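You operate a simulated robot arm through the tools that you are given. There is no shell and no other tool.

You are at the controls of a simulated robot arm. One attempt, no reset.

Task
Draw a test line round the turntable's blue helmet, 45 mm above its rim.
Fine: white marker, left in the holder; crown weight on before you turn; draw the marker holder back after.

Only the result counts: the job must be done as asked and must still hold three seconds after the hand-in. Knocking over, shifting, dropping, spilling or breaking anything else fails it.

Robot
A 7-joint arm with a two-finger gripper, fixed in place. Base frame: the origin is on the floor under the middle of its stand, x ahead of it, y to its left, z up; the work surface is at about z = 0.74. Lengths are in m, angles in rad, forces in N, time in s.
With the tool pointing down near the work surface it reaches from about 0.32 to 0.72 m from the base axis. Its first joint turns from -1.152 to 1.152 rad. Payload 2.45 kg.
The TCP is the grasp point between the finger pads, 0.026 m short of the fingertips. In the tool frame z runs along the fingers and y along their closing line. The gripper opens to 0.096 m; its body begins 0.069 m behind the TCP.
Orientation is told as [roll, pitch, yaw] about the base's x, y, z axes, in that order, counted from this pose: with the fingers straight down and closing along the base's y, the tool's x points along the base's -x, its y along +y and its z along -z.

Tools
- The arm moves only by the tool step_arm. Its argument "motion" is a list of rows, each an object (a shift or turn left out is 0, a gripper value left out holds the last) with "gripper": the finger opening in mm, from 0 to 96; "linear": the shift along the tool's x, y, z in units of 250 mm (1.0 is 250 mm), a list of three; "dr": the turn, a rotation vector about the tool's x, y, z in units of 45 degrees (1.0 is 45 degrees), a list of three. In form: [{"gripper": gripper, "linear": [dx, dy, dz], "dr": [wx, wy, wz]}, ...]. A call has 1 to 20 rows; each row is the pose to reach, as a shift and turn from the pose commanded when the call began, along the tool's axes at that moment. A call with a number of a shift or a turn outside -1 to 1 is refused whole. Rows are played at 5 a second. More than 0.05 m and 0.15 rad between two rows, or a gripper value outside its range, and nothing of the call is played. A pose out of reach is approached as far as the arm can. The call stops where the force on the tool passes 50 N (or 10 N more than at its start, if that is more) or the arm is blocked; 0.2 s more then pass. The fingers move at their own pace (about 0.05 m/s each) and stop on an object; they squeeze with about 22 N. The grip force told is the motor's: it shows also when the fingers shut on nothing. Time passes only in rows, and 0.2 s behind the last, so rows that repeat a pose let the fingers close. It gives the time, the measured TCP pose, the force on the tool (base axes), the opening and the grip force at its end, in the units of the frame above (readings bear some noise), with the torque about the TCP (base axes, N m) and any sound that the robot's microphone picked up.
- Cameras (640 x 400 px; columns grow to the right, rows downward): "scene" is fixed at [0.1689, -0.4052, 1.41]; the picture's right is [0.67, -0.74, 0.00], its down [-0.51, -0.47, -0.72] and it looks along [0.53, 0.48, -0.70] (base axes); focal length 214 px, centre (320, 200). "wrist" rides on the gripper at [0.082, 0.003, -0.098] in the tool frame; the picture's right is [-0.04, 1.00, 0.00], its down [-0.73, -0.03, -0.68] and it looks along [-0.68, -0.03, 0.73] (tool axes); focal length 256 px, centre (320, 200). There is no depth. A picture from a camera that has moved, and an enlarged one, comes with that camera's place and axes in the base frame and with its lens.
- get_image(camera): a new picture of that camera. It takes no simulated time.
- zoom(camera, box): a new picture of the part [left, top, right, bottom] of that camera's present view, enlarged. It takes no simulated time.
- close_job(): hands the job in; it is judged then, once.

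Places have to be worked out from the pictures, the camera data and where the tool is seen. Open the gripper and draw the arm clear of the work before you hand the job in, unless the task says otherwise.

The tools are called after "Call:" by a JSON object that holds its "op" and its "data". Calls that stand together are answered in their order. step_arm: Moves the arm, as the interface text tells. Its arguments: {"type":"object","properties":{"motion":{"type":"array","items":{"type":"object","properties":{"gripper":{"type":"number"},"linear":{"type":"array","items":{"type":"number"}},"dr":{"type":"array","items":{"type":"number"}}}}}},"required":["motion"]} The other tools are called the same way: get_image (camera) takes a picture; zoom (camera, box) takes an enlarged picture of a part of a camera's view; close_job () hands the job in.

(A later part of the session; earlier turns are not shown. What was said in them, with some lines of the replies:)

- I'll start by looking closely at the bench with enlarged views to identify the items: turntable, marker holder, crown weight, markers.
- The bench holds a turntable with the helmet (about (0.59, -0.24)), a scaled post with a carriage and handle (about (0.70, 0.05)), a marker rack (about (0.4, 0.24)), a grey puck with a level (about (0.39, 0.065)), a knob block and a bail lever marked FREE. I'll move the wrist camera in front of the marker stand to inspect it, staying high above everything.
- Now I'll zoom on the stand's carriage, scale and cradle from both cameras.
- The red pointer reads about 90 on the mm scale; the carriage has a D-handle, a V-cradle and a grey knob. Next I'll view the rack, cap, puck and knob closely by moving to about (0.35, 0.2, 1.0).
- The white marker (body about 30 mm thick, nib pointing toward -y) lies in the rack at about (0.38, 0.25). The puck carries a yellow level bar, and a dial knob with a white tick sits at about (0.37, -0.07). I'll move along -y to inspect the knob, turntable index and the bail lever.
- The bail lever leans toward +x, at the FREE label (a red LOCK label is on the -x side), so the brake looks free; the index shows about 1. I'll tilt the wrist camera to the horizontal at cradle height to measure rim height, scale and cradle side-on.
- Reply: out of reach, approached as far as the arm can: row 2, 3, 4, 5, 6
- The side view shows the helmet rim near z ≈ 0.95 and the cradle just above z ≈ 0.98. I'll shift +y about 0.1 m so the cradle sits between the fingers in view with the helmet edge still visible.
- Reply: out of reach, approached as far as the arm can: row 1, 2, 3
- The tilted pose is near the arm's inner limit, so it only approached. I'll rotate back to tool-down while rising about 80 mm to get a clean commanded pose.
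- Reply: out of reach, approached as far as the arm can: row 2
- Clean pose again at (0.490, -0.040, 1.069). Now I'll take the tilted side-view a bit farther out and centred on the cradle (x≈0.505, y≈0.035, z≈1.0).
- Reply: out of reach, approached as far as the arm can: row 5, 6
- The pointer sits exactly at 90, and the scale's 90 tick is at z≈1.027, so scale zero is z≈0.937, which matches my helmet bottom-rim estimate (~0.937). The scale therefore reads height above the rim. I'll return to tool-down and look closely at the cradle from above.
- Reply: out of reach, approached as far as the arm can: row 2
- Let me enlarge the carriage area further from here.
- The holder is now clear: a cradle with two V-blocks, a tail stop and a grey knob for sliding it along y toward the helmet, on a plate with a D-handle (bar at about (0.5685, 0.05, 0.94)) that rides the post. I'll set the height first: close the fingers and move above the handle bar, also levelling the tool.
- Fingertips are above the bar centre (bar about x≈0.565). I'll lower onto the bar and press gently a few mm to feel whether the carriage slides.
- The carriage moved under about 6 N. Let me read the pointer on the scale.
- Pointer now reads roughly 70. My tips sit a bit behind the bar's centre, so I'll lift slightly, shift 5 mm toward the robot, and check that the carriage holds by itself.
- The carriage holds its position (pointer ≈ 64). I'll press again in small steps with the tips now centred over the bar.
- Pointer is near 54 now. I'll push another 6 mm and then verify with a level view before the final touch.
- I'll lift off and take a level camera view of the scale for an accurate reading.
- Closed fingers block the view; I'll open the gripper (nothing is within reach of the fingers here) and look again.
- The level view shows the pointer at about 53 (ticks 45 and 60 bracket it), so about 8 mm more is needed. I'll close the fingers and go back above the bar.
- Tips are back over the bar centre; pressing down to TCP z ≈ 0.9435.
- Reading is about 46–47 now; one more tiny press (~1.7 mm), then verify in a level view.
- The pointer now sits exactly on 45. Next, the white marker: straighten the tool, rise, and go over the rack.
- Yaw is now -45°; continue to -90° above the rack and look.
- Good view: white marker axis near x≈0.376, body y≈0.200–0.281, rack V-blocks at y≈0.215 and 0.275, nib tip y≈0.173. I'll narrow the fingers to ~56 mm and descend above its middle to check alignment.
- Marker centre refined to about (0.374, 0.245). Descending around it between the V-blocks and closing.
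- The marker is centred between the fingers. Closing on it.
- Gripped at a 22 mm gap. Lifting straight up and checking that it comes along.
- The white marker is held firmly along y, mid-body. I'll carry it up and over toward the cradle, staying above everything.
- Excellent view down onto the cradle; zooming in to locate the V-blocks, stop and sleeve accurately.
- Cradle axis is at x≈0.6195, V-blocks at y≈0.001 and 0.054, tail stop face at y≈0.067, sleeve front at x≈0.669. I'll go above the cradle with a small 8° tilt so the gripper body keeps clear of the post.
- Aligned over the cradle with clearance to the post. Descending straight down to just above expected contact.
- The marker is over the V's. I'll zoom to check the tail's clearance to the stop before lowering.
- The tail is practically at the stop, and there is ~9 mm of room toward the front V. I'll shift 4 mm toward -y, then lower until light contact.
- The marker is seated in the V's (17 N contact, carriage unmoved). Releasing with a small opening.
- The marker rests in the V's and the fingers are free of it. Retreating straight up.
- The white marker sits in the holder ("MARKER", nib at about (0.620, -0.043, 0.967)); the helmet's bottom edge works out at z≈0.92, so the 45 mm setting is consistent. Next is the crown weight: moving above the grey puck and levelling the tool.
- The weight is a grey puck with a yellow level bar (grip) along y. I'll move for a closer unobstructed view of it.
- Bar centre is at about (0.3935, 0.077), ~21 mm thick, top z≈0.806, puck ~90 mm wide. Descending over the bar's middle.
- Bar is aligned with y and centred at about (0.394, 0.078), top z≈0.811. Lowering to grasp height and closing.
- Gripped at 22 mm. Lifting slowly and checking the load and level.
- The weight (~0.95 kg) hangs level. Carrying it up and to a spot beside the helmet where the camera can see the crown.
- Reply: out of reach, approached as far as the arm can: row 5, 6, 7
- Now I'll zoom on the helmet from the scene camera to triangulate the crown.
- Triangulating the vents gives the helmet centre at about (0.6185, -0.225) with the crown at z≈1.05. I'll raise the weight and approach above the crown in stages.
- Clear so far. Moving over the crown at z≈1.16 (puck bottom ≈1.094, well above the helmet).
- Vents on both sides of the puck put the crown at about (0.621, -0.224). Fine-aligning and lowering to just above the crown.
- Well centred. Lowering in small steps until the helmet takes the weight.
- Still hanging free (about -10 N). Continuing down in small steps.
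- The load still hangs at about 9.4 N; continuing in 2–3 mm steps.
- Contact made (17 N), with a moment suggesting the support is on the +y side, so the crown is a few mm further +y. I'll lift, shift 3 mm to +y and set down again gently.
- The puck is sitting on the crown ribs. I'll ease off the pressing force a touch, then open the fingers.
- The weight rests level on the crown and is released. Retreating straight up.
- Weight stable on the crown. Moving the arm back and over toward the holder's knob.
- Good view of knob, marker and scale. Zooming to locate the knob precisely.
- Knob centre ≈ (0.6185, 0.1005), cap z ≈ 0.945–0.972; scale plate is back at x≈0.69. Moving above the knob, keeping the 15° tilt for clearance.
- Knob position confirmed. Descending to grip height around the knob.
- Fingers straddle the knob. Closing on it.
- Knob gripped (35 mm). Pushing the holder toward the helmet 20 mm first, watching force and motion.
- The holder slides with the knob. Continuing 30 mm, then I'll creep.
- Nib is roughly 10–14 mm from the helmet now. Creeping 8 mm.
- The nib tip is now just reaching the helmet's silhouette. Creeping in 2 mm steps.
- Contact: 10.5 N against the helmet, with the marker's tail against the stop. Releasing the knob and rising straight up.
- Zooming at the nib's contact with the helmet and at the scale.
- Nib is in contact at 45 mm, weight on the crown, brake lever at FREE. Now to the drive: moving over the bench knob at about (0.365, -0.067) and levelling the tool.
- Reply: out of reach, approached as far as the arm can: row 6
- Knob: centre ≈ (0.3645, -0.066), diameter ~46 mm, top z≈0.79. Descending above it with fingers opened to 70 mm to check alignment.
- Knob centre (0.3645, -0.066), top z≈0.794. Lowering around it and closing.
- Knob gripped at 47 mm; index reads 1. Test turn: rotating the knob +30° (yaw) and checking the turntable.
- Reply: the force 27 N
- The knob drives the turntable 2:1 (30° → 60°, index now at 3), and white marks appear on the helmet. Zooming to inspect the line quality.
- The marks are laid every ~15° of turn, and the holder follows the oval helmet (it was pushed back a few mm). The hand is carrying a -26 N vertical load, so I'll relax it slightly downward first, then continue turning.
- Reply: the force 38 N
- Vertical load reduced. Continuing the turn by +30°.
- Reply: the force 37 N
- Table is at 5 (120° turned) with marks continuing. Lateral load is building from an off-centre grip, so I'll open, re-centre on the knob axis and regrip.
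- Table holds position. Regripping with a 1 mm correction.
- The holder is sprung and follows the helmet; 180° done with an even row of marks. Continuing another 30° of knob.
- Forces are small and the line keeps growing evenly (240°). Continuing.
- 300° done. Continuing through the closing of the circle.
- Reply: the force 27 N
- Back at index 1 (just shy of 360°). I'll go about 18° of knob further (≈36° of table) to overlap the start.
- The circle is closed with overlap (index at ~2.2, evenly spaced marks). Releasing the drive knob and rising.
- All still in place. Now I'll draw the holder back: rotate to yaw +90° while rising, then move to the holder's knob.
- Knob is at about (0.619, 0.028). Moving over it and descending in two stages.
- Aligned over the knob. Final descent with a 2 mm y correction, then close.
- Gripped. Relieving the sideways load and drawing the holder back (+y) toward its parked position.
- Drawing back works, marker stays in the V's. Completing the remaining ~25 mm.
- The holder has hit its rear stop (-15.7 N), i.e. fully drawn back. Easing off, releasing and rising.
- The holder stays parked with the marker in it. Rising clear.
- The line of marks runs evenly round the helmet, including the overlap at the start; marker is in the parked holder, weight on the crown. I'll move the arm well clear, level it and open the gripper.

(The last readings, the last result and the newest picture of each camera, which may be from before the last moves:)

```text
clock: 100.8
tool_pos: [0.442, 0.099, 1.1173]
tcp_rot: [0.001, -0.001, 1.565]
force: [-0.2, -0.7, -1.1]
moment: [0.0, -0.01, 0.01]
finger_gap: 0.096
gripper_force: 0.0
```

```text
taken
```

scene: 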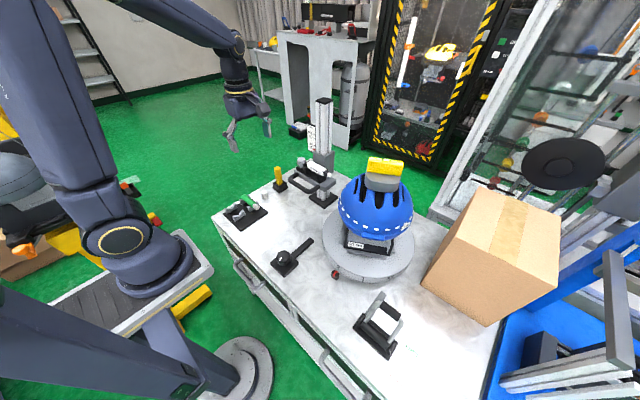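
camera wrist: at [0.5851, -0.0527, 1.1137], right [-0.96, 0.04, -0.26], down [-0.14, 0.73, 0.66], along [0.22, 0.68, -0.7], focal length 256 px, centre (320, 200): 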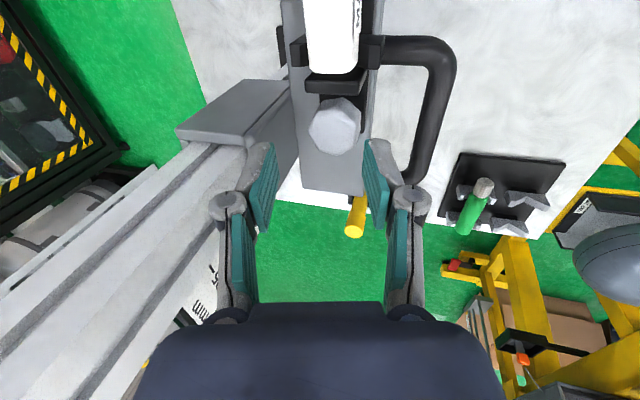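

I'll rotate the wrist back to face forward and take a last look at the helmet's +y side and the scale before handing in.

Call:
{"op": "step_arm", "data": {"motion": [{"dr": [0, 0, 0.17]}, {"dr": [0, 0, 0.34]}, {"dr": [0, 0, 0.51]}, {"dr": [0, 0, 0.68]}, {"dr": [0, 0, 0.85]}, {"dr": [0, 0, 1.0]}]}}

Call:
{"op": "step_arm", "data": {"motion": [{"dr": [0, 0, 0.17]}, {"dr": [0, 0, 0.34]}, {"dr": [0, 0, 0.51]}, {"dr": [0, 0, 0.68]}, {"dr": [0, 0, 0.85]}, {"dr": [0, 0, 1.0]}]}}

Call:
{"op": "get_image", "data": {"camera": "wrist"}}

Call:
{"op": "zoom", "data": {"camera": "wrist", "box": [40, 100, 440, 300]}}

```text
clock: 102.2
tool_pos: [0.4414, 0.0997, 1.1158]
tcp_rot: [0.0, -0.003, 0.779]
force: [0.2, -0.4, 0.0]
moment: [-0.02, -0.01, -0.01]
finger_gap: 0.0959
gripper_force: 0.0
```

```text
clock: 103.6
tool_pos: [0.4425, 0.0984, 1.1166]
tcp_rot: [0.002, -0.002, -0.01]
force: [-0.3, -0.1, -0.6]
moment: [0.0, -0.04, 0.06]
finger_gap: 0.096
gripper_force: 0.1
```

```text
taken
camera wrist: at [0.3601, 0.1015, 1.2152], right [0.05, 1.0, 0.0], down [0.73, -0.04, 0.68], along [0.68, -0.03, -0.73], focal length 256 px, centre (320, 200)
```

wrist: 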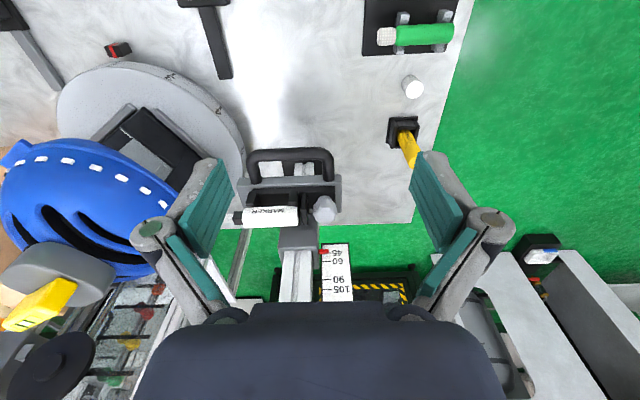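

```text
1.60 times, centred on (240, 200) of wrist
camera zoom: at [0.3601, 0.1015, 1.2152], right [0.05, 1.0, 0.0], down [0.73, -0.04, 0.68], along [0.68, -0.03, -0.73], focal length 410 px, centre (448, 200)
```

zoom: 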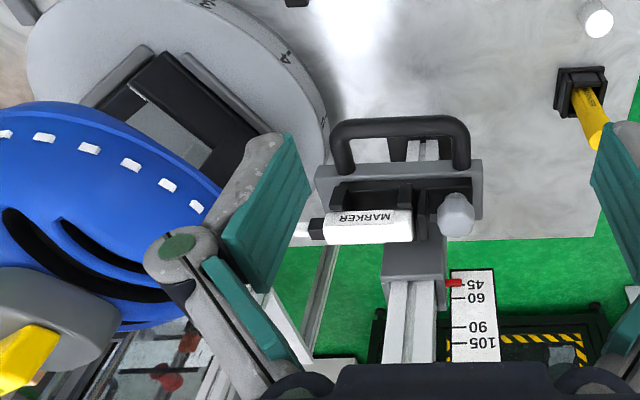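

The line continues evenly round the visible +y side. The pointer still reads 45, the white marker is in the drawn-back holder, the weight is on the crown, and the arm is clear with the gripper open. Handing in.

Call:
{"op": "close_job", "data": {}}

```text
The job is handed in.
```

I drew the test line all the way round the blue helmet with the white marker and handed the job in. The marker height scale read 45 mm before I drew and again at the end.

- **Line:** it shows as an evenly spaced row of white marks, about 15° apart, not a solid stroke. I turned the table about 393°, so the line overlaps its start. I never saw the whole circle in one picture, but each stretch came past a camera as the table turned and I saw no gaps.
- **Height:** I took the rim as the helmet's bottom edge. By my camera estimates, the marker tip sat about 45 to 48 mm above it.
- **Crown weight:** I put it on before turning, and it is still level on the crown.
- **Marker and holder:** the white marker is still in the holder, which I drew back to its rear stop.
- **Everything else:** nothing was knocked, dropped or shifted that I could see. The turntable finished just past 2 on its dial (it started at 1), and I left its brake at FREE, where I found it.
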